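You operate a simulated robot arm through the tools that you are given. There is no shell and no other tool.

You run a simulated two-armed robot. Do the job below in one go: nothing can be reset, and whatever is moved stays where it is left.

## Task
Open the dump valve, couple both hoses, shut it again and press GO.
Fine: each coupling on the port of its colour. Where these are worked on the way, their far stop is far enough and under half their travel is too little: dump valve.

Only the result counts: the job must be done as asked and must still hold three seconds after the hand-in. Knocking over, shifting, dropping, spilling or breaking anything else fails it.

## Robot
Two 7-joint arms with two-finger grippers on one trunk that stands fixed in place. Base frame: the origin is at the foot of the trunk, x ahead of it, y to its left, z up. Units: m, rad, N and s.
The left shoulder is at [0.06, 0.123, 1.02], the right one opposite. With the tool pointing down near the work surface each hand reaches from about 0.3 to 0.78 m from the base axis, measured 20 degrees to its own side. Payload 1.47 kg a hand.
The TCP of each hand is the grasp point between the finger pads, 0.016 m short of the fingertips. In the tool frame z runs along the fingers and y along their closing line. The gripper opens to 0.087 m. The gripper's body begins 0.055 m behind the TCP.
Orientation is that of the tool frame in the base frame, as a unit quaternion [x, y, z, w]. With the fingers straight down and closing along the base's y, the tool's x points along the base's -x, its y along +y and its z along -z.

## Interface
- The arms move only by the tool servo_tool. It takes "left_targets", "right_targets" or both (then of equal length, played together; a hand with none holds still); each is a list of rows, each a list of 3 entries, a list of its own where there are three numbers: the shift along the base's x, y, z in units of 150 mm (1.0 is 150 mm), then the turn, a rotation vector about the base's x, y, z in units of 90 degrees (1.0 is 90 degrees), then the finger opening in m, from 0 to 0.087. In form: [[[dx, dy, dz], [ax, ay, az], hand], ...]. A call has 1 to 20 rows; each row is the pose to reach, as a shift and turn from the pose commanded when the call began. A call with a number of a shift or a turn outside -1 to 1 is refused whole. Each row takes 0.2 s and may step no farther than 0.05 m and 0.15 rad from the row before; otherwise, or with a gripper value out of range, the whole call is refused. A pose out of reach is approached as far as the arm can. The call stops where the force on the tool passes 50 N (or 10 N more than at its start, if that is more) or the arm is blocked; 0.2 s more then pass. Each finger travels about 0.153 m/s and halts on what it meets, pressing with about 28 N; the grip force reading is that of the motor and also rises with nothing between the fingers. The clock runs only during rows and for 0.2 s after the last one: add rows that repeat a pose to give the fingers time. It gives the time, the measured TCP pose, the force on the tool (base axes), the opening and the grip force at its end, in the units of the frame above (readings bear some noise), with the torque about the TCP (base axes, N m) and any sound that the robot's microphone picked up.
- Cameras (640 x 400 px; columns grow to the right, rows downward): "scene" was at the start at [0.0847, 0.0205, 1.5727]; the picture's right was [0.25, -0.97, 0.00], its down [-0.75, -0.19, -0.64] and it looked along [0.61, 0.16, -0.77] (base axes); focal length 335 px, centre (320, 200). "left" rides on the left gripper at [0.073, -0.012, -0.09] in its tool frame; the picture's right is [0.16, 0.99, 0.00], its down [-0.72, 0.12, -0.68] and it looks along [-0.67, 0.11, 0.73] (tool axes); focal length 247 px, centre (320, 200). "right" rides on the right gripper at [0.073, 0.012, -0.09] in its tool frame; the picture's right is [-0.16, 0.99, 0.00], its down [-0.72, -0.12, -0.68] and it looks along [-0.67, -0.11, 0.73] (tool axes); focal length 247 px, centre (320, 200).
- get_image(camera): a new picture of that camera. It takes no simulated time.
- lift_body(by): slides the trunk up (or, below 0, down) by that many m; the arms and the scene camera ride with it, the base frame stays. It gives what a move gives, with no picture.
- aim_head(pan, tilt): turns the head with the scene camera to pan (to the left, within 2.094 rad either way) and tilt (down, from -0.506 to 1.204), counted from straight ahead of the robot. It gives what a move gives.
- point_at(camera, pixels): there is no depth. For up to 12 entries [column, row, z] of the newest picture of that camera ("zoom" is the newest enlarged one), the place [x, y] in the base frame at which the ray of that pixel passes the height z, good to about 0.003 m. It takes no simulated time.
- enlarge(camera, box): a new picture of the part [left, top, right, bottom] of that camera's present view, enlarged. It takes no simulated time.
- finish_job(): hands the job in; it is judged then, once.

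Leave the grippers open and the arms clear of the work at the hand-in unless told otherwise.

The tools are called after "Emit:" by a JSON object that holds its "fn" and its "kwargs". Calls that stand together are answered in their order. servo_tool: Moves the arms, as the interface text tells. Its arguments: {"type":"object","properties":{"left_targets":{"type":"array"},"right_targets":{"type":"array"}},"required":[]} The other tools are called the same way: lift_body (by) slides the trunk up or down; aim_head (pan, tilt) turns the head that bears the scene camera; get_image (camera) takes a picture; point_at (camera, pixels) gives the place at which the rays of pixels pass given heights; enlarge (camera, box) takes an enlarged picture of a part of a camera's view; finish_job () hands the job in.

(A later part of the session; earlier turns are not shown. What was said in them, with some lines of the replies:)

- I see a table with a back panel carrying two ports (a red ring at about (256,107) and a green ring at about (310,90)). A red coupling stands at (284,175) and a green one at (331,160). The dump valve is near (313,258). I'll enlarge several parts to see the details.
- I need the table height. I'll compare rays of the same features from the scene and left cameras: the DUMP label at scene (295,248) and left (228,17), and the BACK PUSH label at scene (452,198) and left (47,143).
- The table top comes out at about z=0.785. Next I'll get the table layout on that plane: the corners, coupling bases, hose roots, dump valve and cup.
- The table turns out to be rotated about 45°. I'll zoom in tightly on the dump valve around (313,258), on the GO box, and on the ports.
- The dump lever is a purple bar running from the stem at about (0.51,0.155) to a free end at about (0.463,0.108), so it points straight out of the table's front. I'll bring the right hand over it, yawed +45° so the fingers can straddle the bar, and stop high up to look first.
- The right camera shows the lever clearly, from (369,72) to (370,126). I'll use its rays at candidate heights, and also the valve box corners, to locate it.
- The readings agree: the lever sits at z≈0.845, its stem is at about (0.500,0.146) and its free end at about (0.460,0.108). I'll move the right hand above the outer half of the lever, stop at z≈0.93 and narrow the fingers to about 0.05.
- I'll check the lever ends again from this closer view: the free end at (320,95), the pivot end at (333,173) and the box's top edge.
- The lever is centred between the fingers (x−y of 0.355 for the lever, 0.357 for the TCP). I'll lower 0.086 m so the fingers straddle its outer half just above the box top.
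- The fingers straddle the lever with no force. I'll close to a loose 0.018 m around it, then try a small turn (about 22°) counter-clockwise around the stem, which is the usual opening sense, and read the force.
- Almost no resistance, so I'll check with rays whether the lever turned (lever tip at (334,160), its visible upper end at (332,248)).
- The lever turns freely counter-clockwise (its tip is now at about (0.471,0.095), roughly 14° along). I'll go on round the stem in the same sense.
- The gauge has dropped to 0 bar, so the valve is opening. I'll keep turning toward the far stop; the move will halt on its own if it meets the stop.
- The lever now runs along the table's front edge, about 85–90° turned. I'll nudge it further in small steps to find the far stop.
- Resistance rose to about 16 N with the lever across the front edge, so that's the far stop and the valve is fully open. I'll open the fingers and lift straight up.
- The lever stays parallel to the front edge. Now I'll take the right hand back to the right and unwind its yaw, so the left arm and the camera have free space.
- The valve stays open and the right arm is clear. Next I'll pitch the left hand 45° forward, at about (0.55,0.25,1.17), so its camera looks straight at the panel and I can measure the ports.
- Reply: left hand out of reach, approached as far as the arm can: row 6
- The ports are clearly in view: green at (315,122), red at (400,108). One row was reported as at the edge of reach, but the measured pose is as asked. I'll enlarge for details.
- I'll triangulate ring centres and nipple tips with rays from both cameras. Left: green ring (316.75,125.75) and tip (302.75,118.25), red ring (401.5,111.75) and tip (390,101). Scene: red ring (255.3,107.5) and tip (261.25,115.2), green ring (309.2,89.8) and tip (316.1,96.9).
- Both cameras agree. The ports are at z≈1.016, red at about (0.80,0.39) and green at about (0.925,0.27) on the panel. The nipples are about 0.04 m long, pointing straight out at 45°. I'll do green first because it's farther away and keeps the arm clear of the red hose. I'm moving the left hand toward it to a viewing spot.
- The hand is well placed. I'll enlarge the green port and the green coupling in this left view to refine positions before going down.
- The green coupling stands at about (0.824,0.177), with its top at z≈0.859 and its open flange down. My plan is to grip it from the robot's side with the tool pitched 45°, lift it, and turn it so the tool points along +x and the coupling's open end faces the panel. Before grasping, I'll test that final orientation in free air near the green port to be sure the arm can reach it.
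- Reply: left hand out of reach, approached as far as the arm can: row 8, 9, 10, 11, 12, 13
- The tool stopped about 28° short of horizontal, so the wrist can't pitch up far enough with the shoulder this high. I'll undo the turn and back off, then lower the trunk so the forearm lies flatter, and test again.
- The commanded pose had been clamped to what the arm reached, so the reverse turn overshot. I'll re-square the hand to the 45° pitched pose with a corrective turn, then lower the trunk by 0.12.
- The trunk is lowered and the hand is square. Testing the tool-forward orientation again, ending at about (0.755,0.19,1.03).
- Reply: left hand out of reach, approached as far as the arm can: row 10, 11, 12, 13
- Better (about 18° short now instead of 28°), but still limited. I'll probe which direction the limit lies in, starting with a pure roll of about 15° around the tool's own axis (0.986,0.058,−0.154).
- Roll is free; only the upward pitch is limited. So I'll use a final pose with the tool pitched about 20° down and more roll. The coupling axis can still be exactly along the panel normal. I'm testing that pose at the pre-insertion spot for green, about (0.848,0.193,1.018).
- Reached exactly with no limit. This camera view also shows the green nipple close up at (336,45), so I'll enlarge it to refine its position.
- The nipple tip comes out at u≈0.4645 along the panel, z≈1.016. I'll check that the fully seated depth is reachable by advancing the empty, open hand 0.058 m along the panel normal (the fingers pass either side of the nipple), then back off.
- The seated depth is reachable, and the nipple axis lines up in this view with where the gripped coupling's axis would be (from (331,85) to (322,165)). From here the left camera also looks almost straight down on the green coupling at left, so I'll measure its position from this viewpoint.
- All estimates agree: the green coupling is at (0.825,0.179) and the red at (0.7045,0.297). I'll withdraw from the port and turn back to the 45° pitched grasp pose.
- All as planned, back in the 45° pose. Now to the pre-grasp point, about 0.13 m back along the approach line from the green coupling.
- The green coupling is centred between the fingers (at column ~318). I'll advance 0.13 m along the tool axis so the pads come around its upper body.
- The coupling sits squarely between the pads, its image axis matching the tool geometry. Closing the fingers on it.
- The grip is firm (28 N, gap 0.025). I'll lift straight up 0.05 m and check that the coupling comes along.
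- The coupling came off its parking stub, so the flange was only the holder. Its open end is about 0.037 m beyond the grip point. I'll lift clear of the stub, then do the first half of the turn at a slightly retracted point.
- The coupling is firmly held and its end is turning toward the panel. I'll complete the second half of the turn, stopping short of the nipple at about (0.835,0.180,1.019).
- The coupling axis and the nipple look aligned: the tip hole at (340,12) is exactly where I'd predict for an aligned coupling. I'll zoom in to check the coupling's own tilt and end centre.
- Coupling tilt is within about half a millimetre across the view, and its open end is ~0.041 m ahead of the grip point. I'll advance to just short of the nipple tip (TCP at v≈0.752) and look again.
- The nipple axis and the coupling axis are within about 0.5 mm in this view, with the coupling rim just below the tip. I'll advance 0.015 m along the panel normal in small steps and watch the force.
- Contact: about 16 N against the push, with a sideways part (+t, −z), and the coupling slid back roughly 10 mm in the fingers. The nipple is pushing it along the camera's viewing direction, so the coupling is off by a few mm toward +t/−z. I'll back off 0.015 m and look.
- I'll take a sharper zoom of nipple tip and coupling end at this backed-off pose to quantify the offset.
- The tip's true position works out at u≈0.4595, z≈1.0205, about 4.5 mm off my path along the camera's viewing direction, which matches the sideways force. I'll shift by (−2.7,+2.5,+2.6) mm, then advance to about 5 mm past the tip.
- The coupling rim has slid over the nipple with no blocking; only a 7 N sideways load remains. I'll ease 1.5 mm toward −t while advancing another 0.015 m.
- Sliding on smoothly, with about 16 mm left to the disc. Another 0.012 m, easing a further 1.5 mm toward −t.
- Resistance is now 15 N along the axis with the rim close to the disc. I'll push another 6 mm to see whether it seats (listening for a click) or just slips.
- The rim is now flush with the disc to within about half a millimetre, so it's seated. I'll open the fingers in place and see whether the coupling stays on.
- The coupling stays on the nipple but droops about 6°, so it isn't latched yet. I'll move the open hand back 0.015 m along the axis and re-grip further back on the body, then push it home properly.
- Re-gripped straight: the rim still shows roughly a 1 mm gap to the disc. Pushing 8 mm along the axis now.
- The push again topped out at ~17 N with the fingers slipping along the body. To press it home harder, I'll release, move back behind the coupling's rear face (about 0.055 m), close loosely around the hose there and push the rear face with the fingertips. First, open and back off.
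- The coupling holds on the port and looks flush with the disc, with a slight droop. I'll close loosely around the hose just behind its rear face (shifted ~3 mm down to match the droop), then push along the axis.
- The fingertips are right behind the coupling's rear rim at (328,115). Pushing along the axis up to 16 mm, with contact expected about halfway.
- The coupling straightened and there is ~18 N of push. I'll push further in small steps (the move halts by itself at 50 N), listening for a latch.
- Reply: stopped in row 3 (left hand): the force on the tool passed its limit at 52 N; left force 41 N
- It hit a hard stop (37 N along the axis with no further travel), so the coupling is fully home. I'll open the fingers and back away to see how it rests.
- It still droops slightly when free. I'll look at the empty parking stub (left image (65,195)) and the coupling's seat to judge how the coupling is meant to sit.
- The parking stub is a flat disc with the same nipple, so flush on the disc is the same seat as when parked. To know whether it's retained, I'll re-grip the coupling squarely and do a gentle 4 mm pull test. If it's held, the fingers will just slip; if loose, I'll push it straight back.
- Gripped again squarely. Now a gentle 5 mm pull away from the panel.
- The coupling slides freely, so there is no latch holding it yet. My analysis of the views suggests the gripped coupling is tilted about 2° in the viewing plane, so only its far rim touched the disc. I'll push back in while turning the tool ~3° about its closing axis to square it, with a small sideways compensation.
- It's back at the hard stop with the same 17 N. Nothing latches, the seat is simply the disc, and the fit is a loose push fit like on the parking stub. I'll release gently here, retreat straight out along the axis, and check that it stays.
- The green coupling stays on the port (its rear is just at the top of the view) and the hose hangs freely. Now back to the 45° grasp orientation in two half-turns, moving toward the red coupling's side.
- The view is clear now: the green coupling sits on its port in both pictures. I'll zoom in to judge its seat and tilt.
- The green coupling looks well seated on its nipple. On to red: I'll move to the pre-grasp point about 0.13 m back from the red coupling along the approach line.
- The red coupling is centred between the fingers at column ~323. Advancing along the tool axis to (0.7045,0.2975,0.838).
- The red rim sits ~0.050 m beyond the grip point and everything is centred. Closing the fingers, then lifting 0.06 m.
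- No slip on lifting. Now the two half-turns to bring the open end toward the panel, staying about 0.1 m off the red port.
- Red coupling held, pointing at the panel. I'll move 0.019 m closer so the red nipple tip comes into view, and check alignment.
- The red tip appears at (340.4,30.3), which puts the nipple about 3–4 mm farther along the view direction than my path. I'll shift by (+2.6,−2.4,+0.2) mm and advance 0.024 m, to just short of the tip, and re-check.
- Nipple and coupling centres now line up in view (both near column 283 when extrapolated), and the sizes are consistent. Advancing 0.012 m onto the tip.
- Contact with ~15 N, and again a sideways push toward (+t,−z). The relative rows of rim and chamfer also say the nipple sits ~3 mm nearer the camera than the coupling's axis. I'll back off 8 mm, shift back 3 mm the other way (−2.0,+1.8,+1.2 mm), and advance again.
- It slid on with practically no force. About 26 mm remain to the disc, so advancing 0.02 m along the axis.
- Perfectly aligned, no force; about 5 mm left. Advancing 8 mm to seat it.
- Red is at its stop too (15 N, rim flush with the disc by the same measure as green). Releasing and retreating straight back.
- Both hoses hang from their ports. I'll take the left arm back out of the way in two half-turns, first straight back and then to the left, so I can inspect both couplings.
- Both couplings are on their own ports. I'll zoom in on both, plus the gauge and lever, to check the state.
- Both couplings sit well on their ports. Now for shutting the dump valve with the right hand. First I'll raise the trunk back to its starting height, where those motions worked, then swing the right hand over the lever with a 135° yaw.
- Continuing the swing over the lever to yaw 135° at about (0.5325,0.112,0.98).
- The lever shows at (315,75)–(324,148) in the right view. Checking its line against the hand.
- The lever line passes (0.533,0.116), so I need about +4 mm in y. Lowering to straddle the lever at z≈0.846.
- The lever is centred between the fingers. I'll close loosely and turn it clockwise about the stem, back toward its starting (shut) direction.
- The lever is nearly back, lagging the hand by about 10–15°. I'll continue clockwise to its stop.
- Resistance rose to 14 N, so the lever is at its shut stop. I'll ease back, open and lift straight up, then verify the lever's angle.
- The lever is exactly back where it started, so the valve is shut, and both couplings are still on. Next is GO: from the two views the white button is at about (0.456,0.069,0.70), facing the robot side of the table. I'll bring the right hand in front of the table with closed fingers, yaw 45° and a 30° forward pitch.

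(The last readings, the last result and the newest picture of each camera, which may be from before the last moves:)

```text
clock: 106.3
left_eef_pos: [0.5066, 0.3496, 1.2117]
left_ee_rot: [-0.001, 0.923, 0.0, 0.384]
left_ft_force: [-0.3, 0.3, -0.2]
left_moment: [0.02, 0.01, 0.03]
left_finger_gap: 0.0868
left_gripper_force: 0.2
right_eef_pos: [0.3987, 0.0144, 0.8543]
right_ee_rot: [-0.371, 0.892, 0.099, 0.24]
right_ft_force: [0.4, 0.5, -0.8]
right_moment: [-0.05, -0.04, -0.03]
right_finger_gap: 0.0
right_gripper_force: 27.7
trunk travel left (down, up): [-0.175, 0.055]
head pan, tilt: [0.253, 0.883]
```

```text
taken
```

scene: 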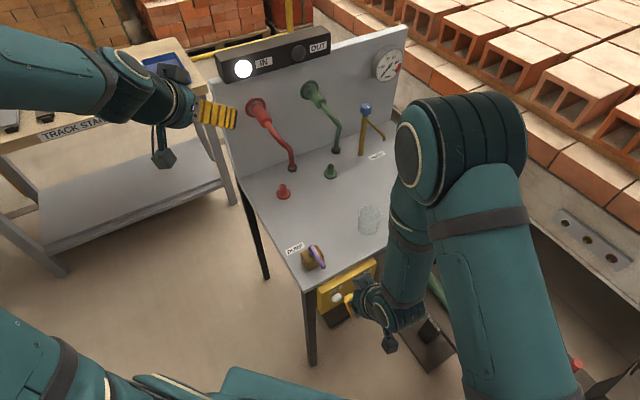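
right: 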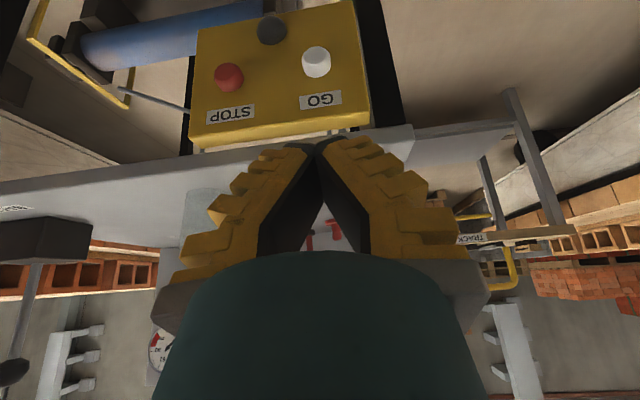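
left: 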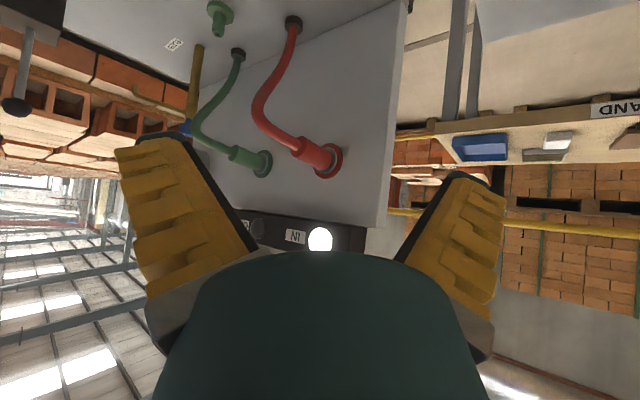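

Perfect view: GO (white) is at (317,62), right in line with the closed fingers. STOP (red) is at (229,77) and the black knob at (271,28). I'll lower 0.15 m at this distance, staying ~5 cm in front of the button.

Emit:
{"fn": "servo_tool", "kwargs": {"right_targets": [[[0.003, -0.003, -0.2], [0, 0, 0], 0.0], [[0.006, -0.006, -0.4], [0, 0, 0], 0.0], [[0.006, -0.006, -0.6], [0, 0, 0], 0.0], [[0.006, -0.006, -0.8], [0, 0, 0], 0.0], [[0.006, -0.006, -1.0], [0, 0, 0], 0.0], [[0.006, -0.006, -1.0], [0, 0, 0], 0.0]]}}

Emit:
{"fn": "get_image", "kwargs": {"camera": "right"}}

Emit:
{"fn": "enlarge", "kwargs": {"camera": "scene", "box": [290, 230, 430, 340]}}

```text
clock: 107.7
left_eef_pos: [0.5069, 0.3497, 1.2114]
left_ee_rot: [-0.001, 0.924, 0.0, 0.383]
left_ft_force: [0.3, 0.3, 0.9]
left_moment: [0.02, -0.02, 0.02]
left_finger_gap: 0.0868
left_gripper_force: 0.1
right_eef_pos: [0.4013, 0.0128, 0.7047]
right_ee_rot: [-0.371, 0.892, 0.099, 0.239]
right_ft_force: [-0.4, 0.0, -0.3]
right_moment: [0.02, 0.01, 0.04]
right_finger_gap: 0.0002
right_gripper_force: 27.7
trunk travel left (down, up): [-0.175, 0.055]
head pan, tilt: [0.253, 0.883]
```

```text
taken
```

right: 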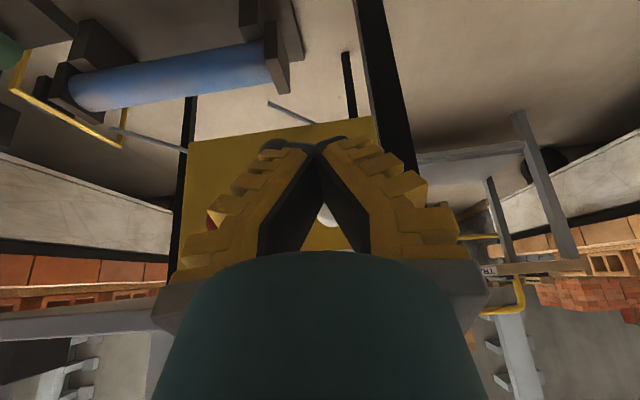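

```text
3.64 times, centred on (360, 285) of scene
```

zoom: 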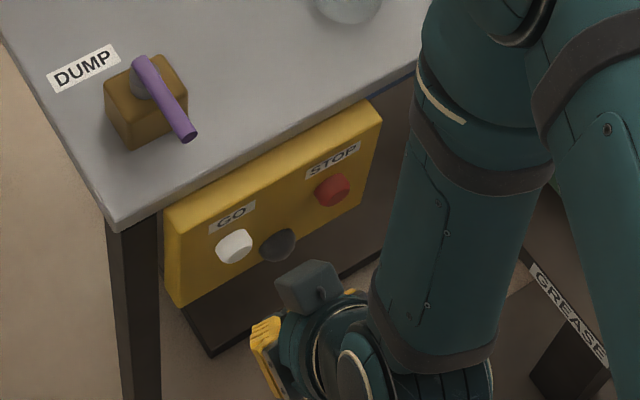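

The hand is low, in front of GO, with the white button visible between the fingers. I'll advance 0.045 m along the panel-normal direction to near contact.

Emit:
{"fn": "servo_tool", "kwargs": {"right_targets": [[[0.065, 0.065, -0.005], [0, 0, 0], 0.0], [[0.13, 0.13, -0.01], [0, 0, 0], 0.0], [[0.19, 0.19, -0.01], [0, 0, 0], 0.0], [[0.212, 0.212, -0.01], [0, 0, 0], 0.0], [[0.212, 0.212, -0.01], [0, 0, 0], 0.0]]}}

Emit:
{"fn": "get_image", "kwargs": {"camera": "right"}}

Emit:
{"fn": "enlarge", "kwargs": {"camera": "scene", "box": [290, 240, 390, 330]}}

```text
clock: 108.9
left_eef_pos: [0.5077, 0.3507, 1.2127]
left_ee_rot: [-0.001, 0.924, 0.0, 0.382]
left_ft_force: [-0.1, 0.1, -0.2]
left_moment: [0.0, 0.0, -0.02]
left_finger_gap: 0.0868
left_gripper_force: 0.1
right_eef_pos: [0.4333, 0.0449, 0.7024]
right_ee_rot: [-0.371, 0.892, 0.099, 0.239]
right_ft_force: [-0.1, -0.4, -0.3]
right_moment: [0.0, 0.01, -0.01]
right_finger_gap: 0.0
right_gripper_force: 27.8
trunk travel left (down, up): [-0.175, 0.055]
head pan, tilt: [0.253, 0.883]
```

```text
taken
```

right: 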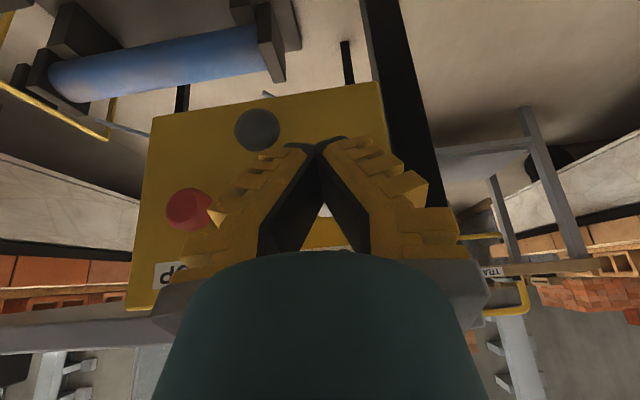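

```text
4.44 times, centred on (340, 285) of scene
```

zoom: 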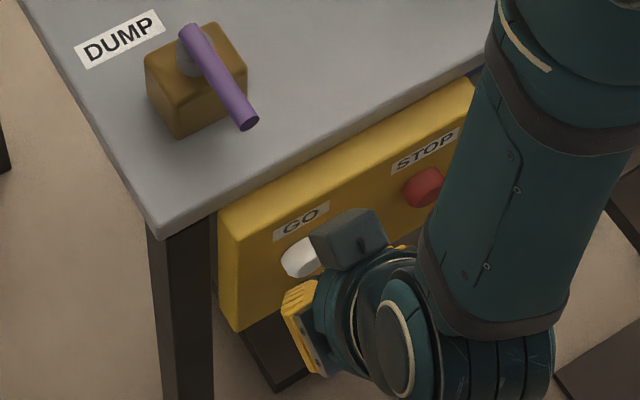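

A dark block on the hand's front side could come close to the table edge at this pitch. I'll pitch 15° more about the same axis, in place, for extra clearance before pressing.

Emit:
{"fn": "servo_tool", "kwargs": {"right_targets": [[[-0.02, -0.02, -0.01], [0.0589, -0.0589, 0], 0.0], [[-0.02, -0.02, -0.025], [0.1179, -0.1179, 0], 0.0], [[-0.02, -0.02, -0.025], [0.1179, -0.1179, 0], 0.0]]}}

Emit:
{"fn": "get_image", "kwargs": {"camera": "right"}}

Emit:
{"fn": "enlarge", "kwargs": {"camera": "scene", "box": [290, 240, 390, 330]}}

```text
clock: 109.7
left_eef_pos: [0.5076, 0.3497, 1.2101]
left_ee_rot: [-0.001, 0.923, -0.001, 0.384]
left_ft_force: [-0.5, -0.5, -0.5]
left_moment: [0.02, 0.0, 0.01]
left_finger_gap: 0.0871
left_gripper_force: 0.0
right_eef_pos: [0.43, 0.0425, 0.6992]
right_ee_rot: [-0.354, 0.853, 0.146, 0.355]
right_ft_force: [0.2, -0.2, -0.4]
right_moment: [-0.02, 0.01, -0.01]
right_finger_gap: 0.0002
right_gripper_force: 28.0
trunk travel left (down, up): [-0.175, 0.055]
head pan, tilt: [0.253, 0.883]
```

```text
taken
```

right: 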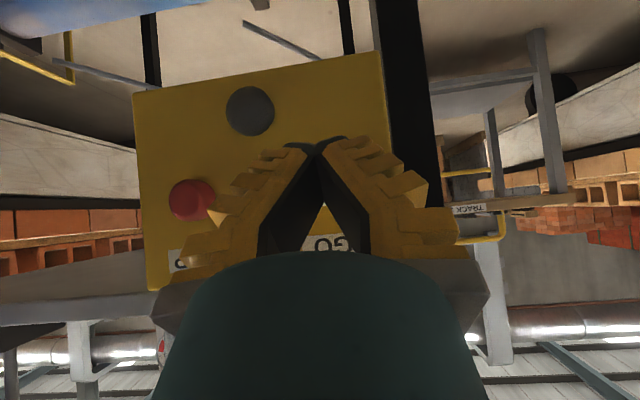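

```text
4.44 times, centred on (340, 285) of scene
```

zoom: 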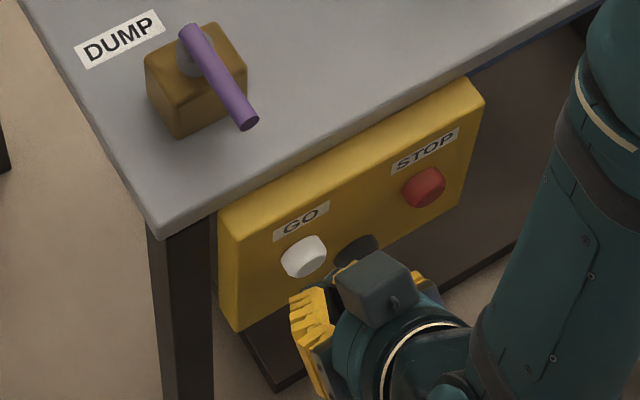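

The camera now faces the box squarely; the closed fingertips are in line with GO (GO label at (325,243), with STOP and the black knob well clear). I'll advance slowly 0.016 m and watch the force.

Emit:
{"fn": "servo_tool", "kwargs": {"right_targets": [[[0.0189, 0.0189, -0.015], [0, 0, 0], 0.0], [[0.0377, 0.0377, -0.015], [0, 0, 0], 0.0], [[0.0566, 0.0566, -0.015], [0, 0, 0], 0.0], [[0.0754, 0.0754, -0.015], [0, 0, 0], 0.0], [[0.0754, 0.0754, -0.015], [0, 0, 0], 0.0]]}}

Emit:
{"fn": "enlarge", "kwargs": {"camera": "scene", "box": [290, 240, 390, 330]}}

Emit:
{"fn": "get_image", "kwargs": {"camera": "scene"}}

```text
clock: 110.9
left_eef_pos: [0.5076, 0.3506, 1.2109]
left_ee_rot: [-0.002, 0.924, 0.0, 0.384]
left_ft_force: [0.4, 0.1, -0.2]
left_moment: [0.0, -0.01, -0.01]
left_finger_gap: 0.0869
left_gripper_force: 0.0
right_eef_pos: [0.4409, 0.0537, 0.6974]
right_ee_rot: [-0.355, 0.854, 0.146, 0.352]
right_ft_force: [-0.7, -0.8, -1.1]
right_moment: [-0.01, -0.02, 0.03]
right_finger_gap: 0.0063
right_gripper_force: 28.2
trunk travel left (down, up): [-0.175, 0.055]
head pan, tilt: [0.253, 0.883]
```

```text
4.44 times, centred on (340, 285) of scene
```

zoom: 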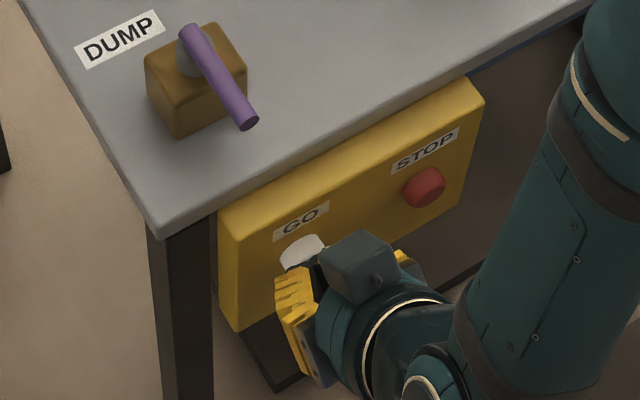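

```text
taken
```

scene: 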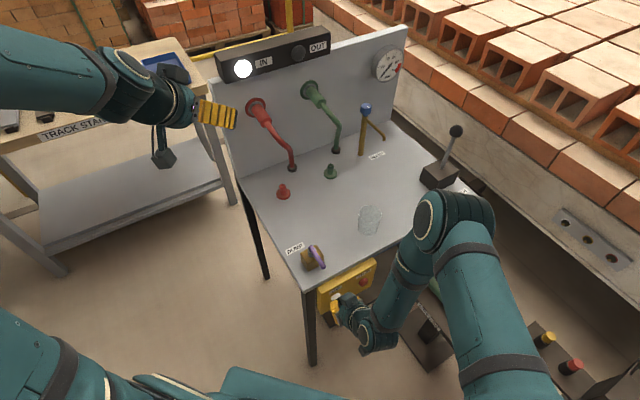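

Contact is starting (fingers nudged apart slightly, force ~1 N). Pressing another 8 mm.

Emit:
{"fn": "servo_tool", "kwargs": {"right_targets": [[[0.0189, 0.0189, 0], [0, 0, 0], 0.0], [[0.0377, 0.0377, 0], [0, 0, 0], 0.0], [[0.0377, 0.0377, 0], [0, 0, 0], 0.0]]}}

Emit:
{"fn": "enlarge", "kwargs": {"camera": "scene", "box": [290, 240, 390, 330]}}

Emit:
{"fn": "enlarge", "kwargs": {"camera": "scene", "box": [205, 20, 425, 180]}}

```text
clock: 111.7
left_eef_pos: [0.5076, 0.3495, 1.2115]
left_ee_rot: [0.0, 0.924, 0.0, 0.383]
left_ft_force: [0.3, -0.9, 0.5]
left_moment: [-0.03, 0.03, -0.02]
left_finger_gap: 0.0869
left_gripper_force: 0.0
right_eef_pos: [0.4453, 0.0583, 0.6962]
right_ee_rot: [-0.355, 0.853, 0.146, 0.352]
right_ft_force: [-11.4, -10.1, -1.4]
right_moment: [-0.01, -0.02, 0.01]
right_finger_gap: 0.006
right_gripper_force: 27.6
trunk travel left (down, up): [-0.175, 0.055]
head pan, tilt: [0.253, 0.883]
heard: click
```

```text
4.44 times, centred on (340, 285) of scene
```

zoom: 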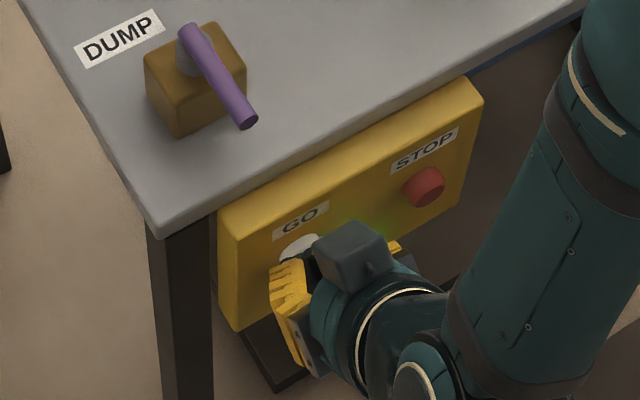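

```text
2.50 times, centred on (315, 100) of scene
```

zoom: 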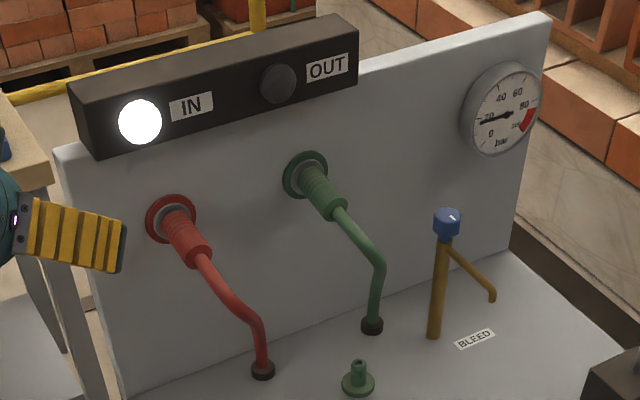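

I heard a click: GO is pressed. The gauge has risen to about 18–20 bar, a green light glows on the box, and both couplings remain on. I'll retreat the right hand straight back and then up.

Emit:
{"fn": "servo_tool", "kwargs": {"right_targets": [[[-0.06, -0.06, 0], [0, 0, 0], 0.0], [[-0.15, -0.15, 0], [0, 0, 0], 0.0], [[-0.3, -0.3, 0], [0, 0, 0], 0.0], [[-0.42, -0.42, 0.05], [0, 0, 0], 0.02], [[-0.42, -0.42, 0.3], [0, 0, 0], 0.06], [[-0.42, -0.45, 0.6], [0, 0, 0], 0.08], [[-0.42, -0.5, 0.9], [0, 0, 0], 0.087], [[-0.42, -0.5, 1.0], [0, 0, 0], 0.087]]}}

Emit:
{"fn": "get_image", "kwargs": {"camera": "scene"}}

Emit:
{"fn": "enlarge", "kwargs": {"camera": "scene", "box": [205, 20, 425, 180]}}

Emit:
{"fn": "enlarge", "kwargs": {"camera": "scene", "box": [280, 220, 400, 330]}}

```text
clock: 113.5
left_eef_pos: [0.5084, 0.3504, 1.211]
left_ee_rot: [-0.001, 0.924, -0.001, 0.383]
left_ft_force: [0.5, 0.2, 0.6]
left_moment: [-0.01, 0.0, -0.02]
left_finger_gap: 0.0869
left_gripper_force: 0.1
right_eef_pos: [0.3824, -0.0155, 0.8483]
right_ee_rot: [-0.355, 0.853, 0.146, 0.353]
right_ft_force: [-0.1, -1.0, -0.2]
right_moment: [-0.01, 0.02, 0.01]
right_finger_gap: 0.0868
right_gripper_force: 0.1
trunk travel left (down, up): [-0.175, 0.055]
head pan, tilt: [0.253, 0.883]
```

```text
taken
```

scene: 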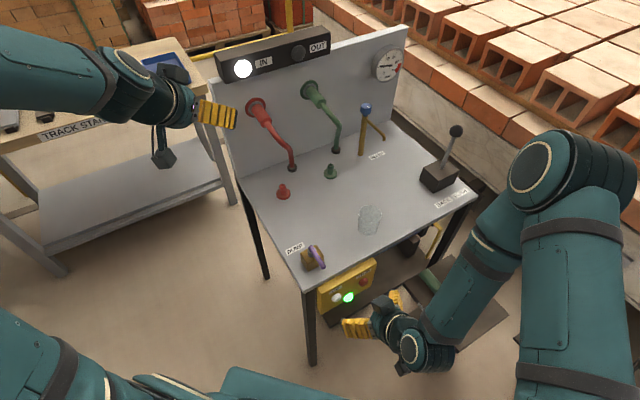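

```text
2.50 times, centred on (315, 100) of scene
```

zoom: 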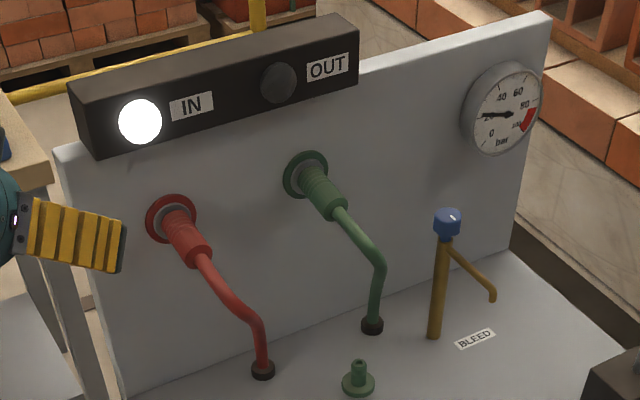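

```text
3.64 times, centred on (340, 275) of scene
```

zoom: 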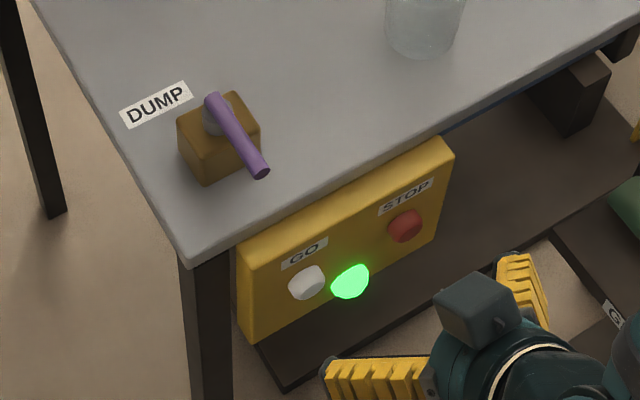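

The running light is green and the gauge is holding pressure. I'll move the right hand up and away to the right with the fingers open, letting a few seconds pass to see that everything holds.

Emit:
{"fn": "servo_tool", "kwargs": {"right_targets": [[[0.0, -0.1, 0.16], [-0.0589, 0.0589, 0], 0.087], [[0.0, -0.25, 0.33], [-0.1179, 0.1179, 0], 0.087], [[0.0, -0.4, 0.5], [-0.1768, 0.1768, 0], 0.087], [[0.0, -0.6, 0.67], [-0.2357, 0.2357, 0], 0.087], [[0.0, -0.8, 0.84], [-0.2946, 0.2946, 0], 0.087], [[0.0, -1.0, 1.0], [-0.3536, 0.3536, 0], 0.087], [[0.0, -1.0, 1.0], [-0.3536, 0.3536, 0], 0.087], [[0.0, -1.0, 1.0], [-0.3536, 0.3536, 0], 0.087]]}}

Emit:
{"fn": "servo_tool", "kwargs": {"right_targets": [[[0.0, 0.0, 0.3], [0, 0, 0], 0.087], [[0.0, 0.0, 0.5], [0, 0, 0], 0.087], [[0.0, 0.0, 0.5], [0, 0, 0], 0.087], [[0.0, 0.0, 0.5], [0, 0, 0], 0.087], [[0.0, 0.0, 0.5], [0, 0, 0], 0.087], [[0.0, 0.0, 0.5], [0, 0, 0], 0.087], [[0.0, 0.0, 0.5], [0, 0, 0], 0.087], [[0.0, 0.0, 0.5], [0, 0, 0], 0.087], [[0.0, 0.0, 0.5], [0, 0, 0], 0.087], [[0.0, 0.0, 0.5], [0, 0, 0], 0.087], [[0.0, 0.0, 0.5], [0, 0, 0], 0.087], [[0.0, 0.0, 0.5], [0, 0, 0], 0.087], [[0.0, 0.0, 0.5], [0, 0, 0], 0.087], [[0.0, 0.0, 0.5], [0, 0, 0], 0.087], [[0.0, 0.0, 0.5], [0, 0, 0], 0.087], [[0.0, 0.0, 0.5], [0, 0, 0], 0.087]]}}

Emit:
{"fn": "get_image", "kwargs": {"camera": "scene"}}

Emit:
{"fn": "enlarge", "kwargs": {"camera": "scene", "box": [205, 20, 425, 180]}}

Emit:
{"fn": "enlarge", "kwargs": {"camera": "scene", "box": [230, 75, 340, 145]}}

```text
clock: 115.3
left_eef_pos: [0.5079, 0.3498, 1.2124]
left_ee_rot: [-0.002, 0.923, 0.0, 0.384]
left_ft_force: [0.1, -0.3, 0.3]
left_moment: [0.01, -0.02, -0.01]
left_finger_gap: 0.0868
left_gripper_force: 0.1
right_eef_pos: [0.3841, -0.1678, 0.9967]
right_ee_rot: [-0.383, 0.924, 0.0, -0.001]
right_ft_force: [0.1, 0.2, -1.0]
right_moment: [0.04, -0.01, 0.0]
right_finger_gap: 0.0872
right_gripper_force: 0.1
trunk travel left (down, up): [-0.175, 0.055]
head pan, tilt: [0.253, 0.883]
```

```text
clock: 118.7
left_eef_pos: [0.5081, 0.3498, 1.2109]
left_ee_rot: [-0.001, 0.924, 0.0, 0.382]
left_ft_force: [0.3, -0.8, 0.1]
left_moment: [-0.03, -0.02, 0.01]
left_finger_gap: 0.0873
left_gripper_force: 0.1
right_eef_pos: [0.3843, -0.1666, 1.071]
right_ee_rot: [-0.384, 0.923, 0.001, 0.0]
right_ft_force: [-0.5, 0.1, 1.1]
right_moment: [0.03, -0.03, -0.01]
right_finger_gap: 0.0871
right_gripper_force: 0.0
trunk travel left (down, up): [-0.175, 0.055]
head pan, tilt: [0.253, 0.883]
```

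```text
taken
```

scene: 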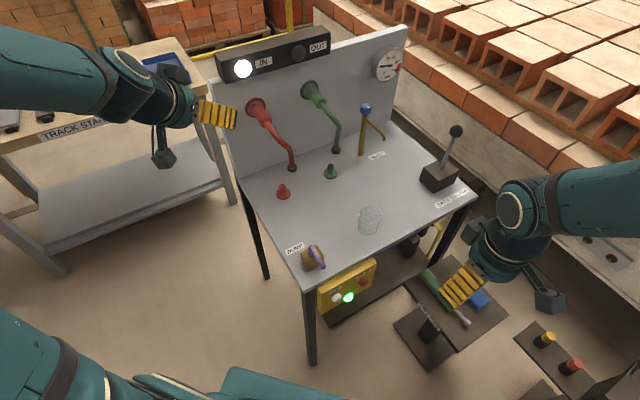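

```text
2.50 times, centred on (315, 100) of scene
```

zoom: 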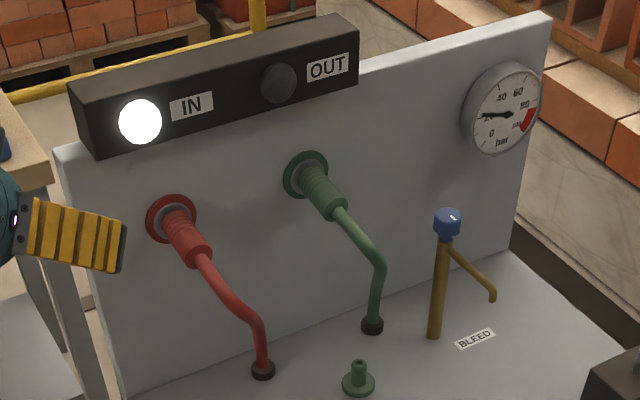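

```text
5.71 times, centred on (285, 110) of scene
```

zoom: 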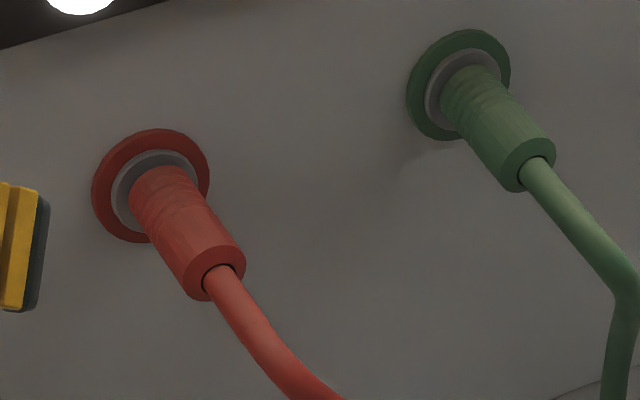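

Everything has held for several seconds under pressure. As a last check, a closer look at both couplings from the left camera, and at the lever, before handing in.

Emit:
{"fn": "get_image", "kwargs": {"camera": "left"}}

Emit:
{"fn": "enlarge", "kwargs": {"camera": "left", "box": [220, 60, 380, 160]}}

Emit:
{"fn": "enlarge", "kwargs": {"camera": "scene", "box": [280, 180, 420, 320]}}

```text
taken
```

left: 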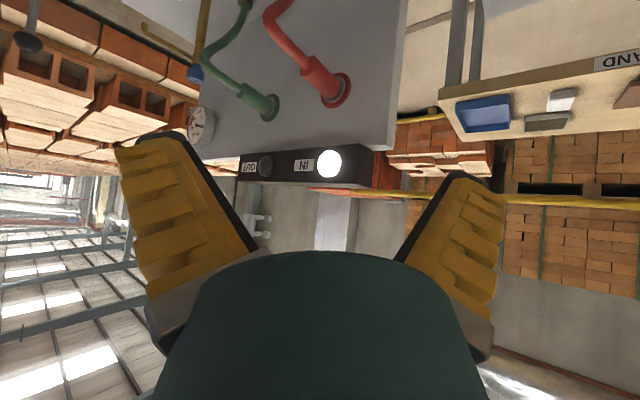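

```text
4.00 times, centred on (300, 110) of left
```

zoom: 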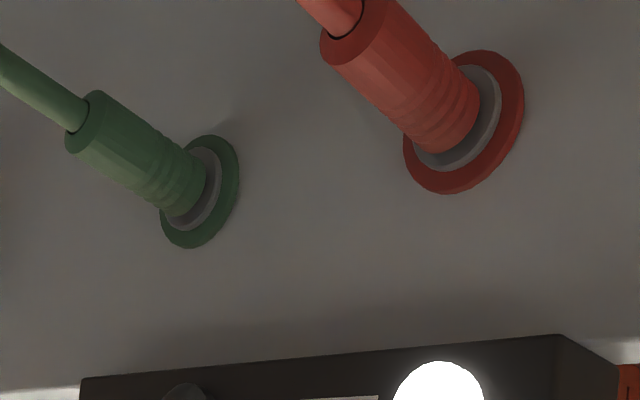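

```text
2.86 times, centred on (350, 250) of scene
```

zoom: 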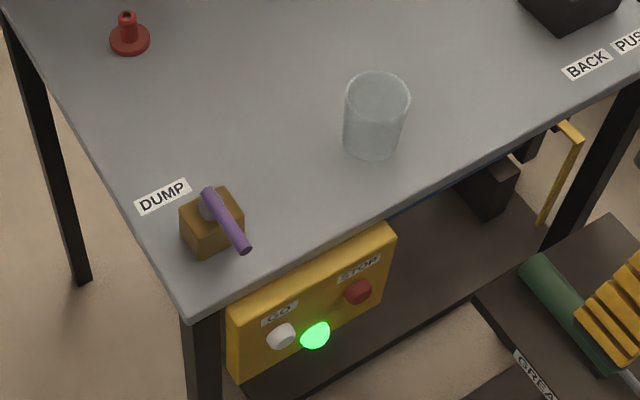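

The job looks complete. The dump lever is back at its shut stop, red is on red and green on green, both flush. GO is pressed with the green light on and pressure holding, the cup and everything else are undisturbed, and both hands are open and clear. Handing in.

Emit:
{"fn": "finish_job", "kwargs": {}}

```text
The job is handed in.
```

I opened the dump valve to its far stop, put both hoses on their ports, shut the valve and pressed GO, then handed the job in.

- **Dump valve:** the gauge fell from about 17 bar to 0 when I opened it. After both hoses were on, I turned the lever back to its stop, where it started.
- **Couplings:** red is on the red port and green on the green, each pushed to a hard stop against its disc. Neither latched. On a test pull the green one slid freely, so I pushed it back in. Both droop a few degrees once released.
- **GO:** I heard a click, the green light came on and the gauge rose to about 22 bar. Everything held for about 7 seconds before hand-in.

The main doubt is the couplings. They stayed on under pressure, but they sit as a loose push fit with nothing locking them. The OUT lamp never lit, and I don't know whether it should have.

Both hands were open and clear at hand-in. As far as I could see, nothing else was moved or touched.
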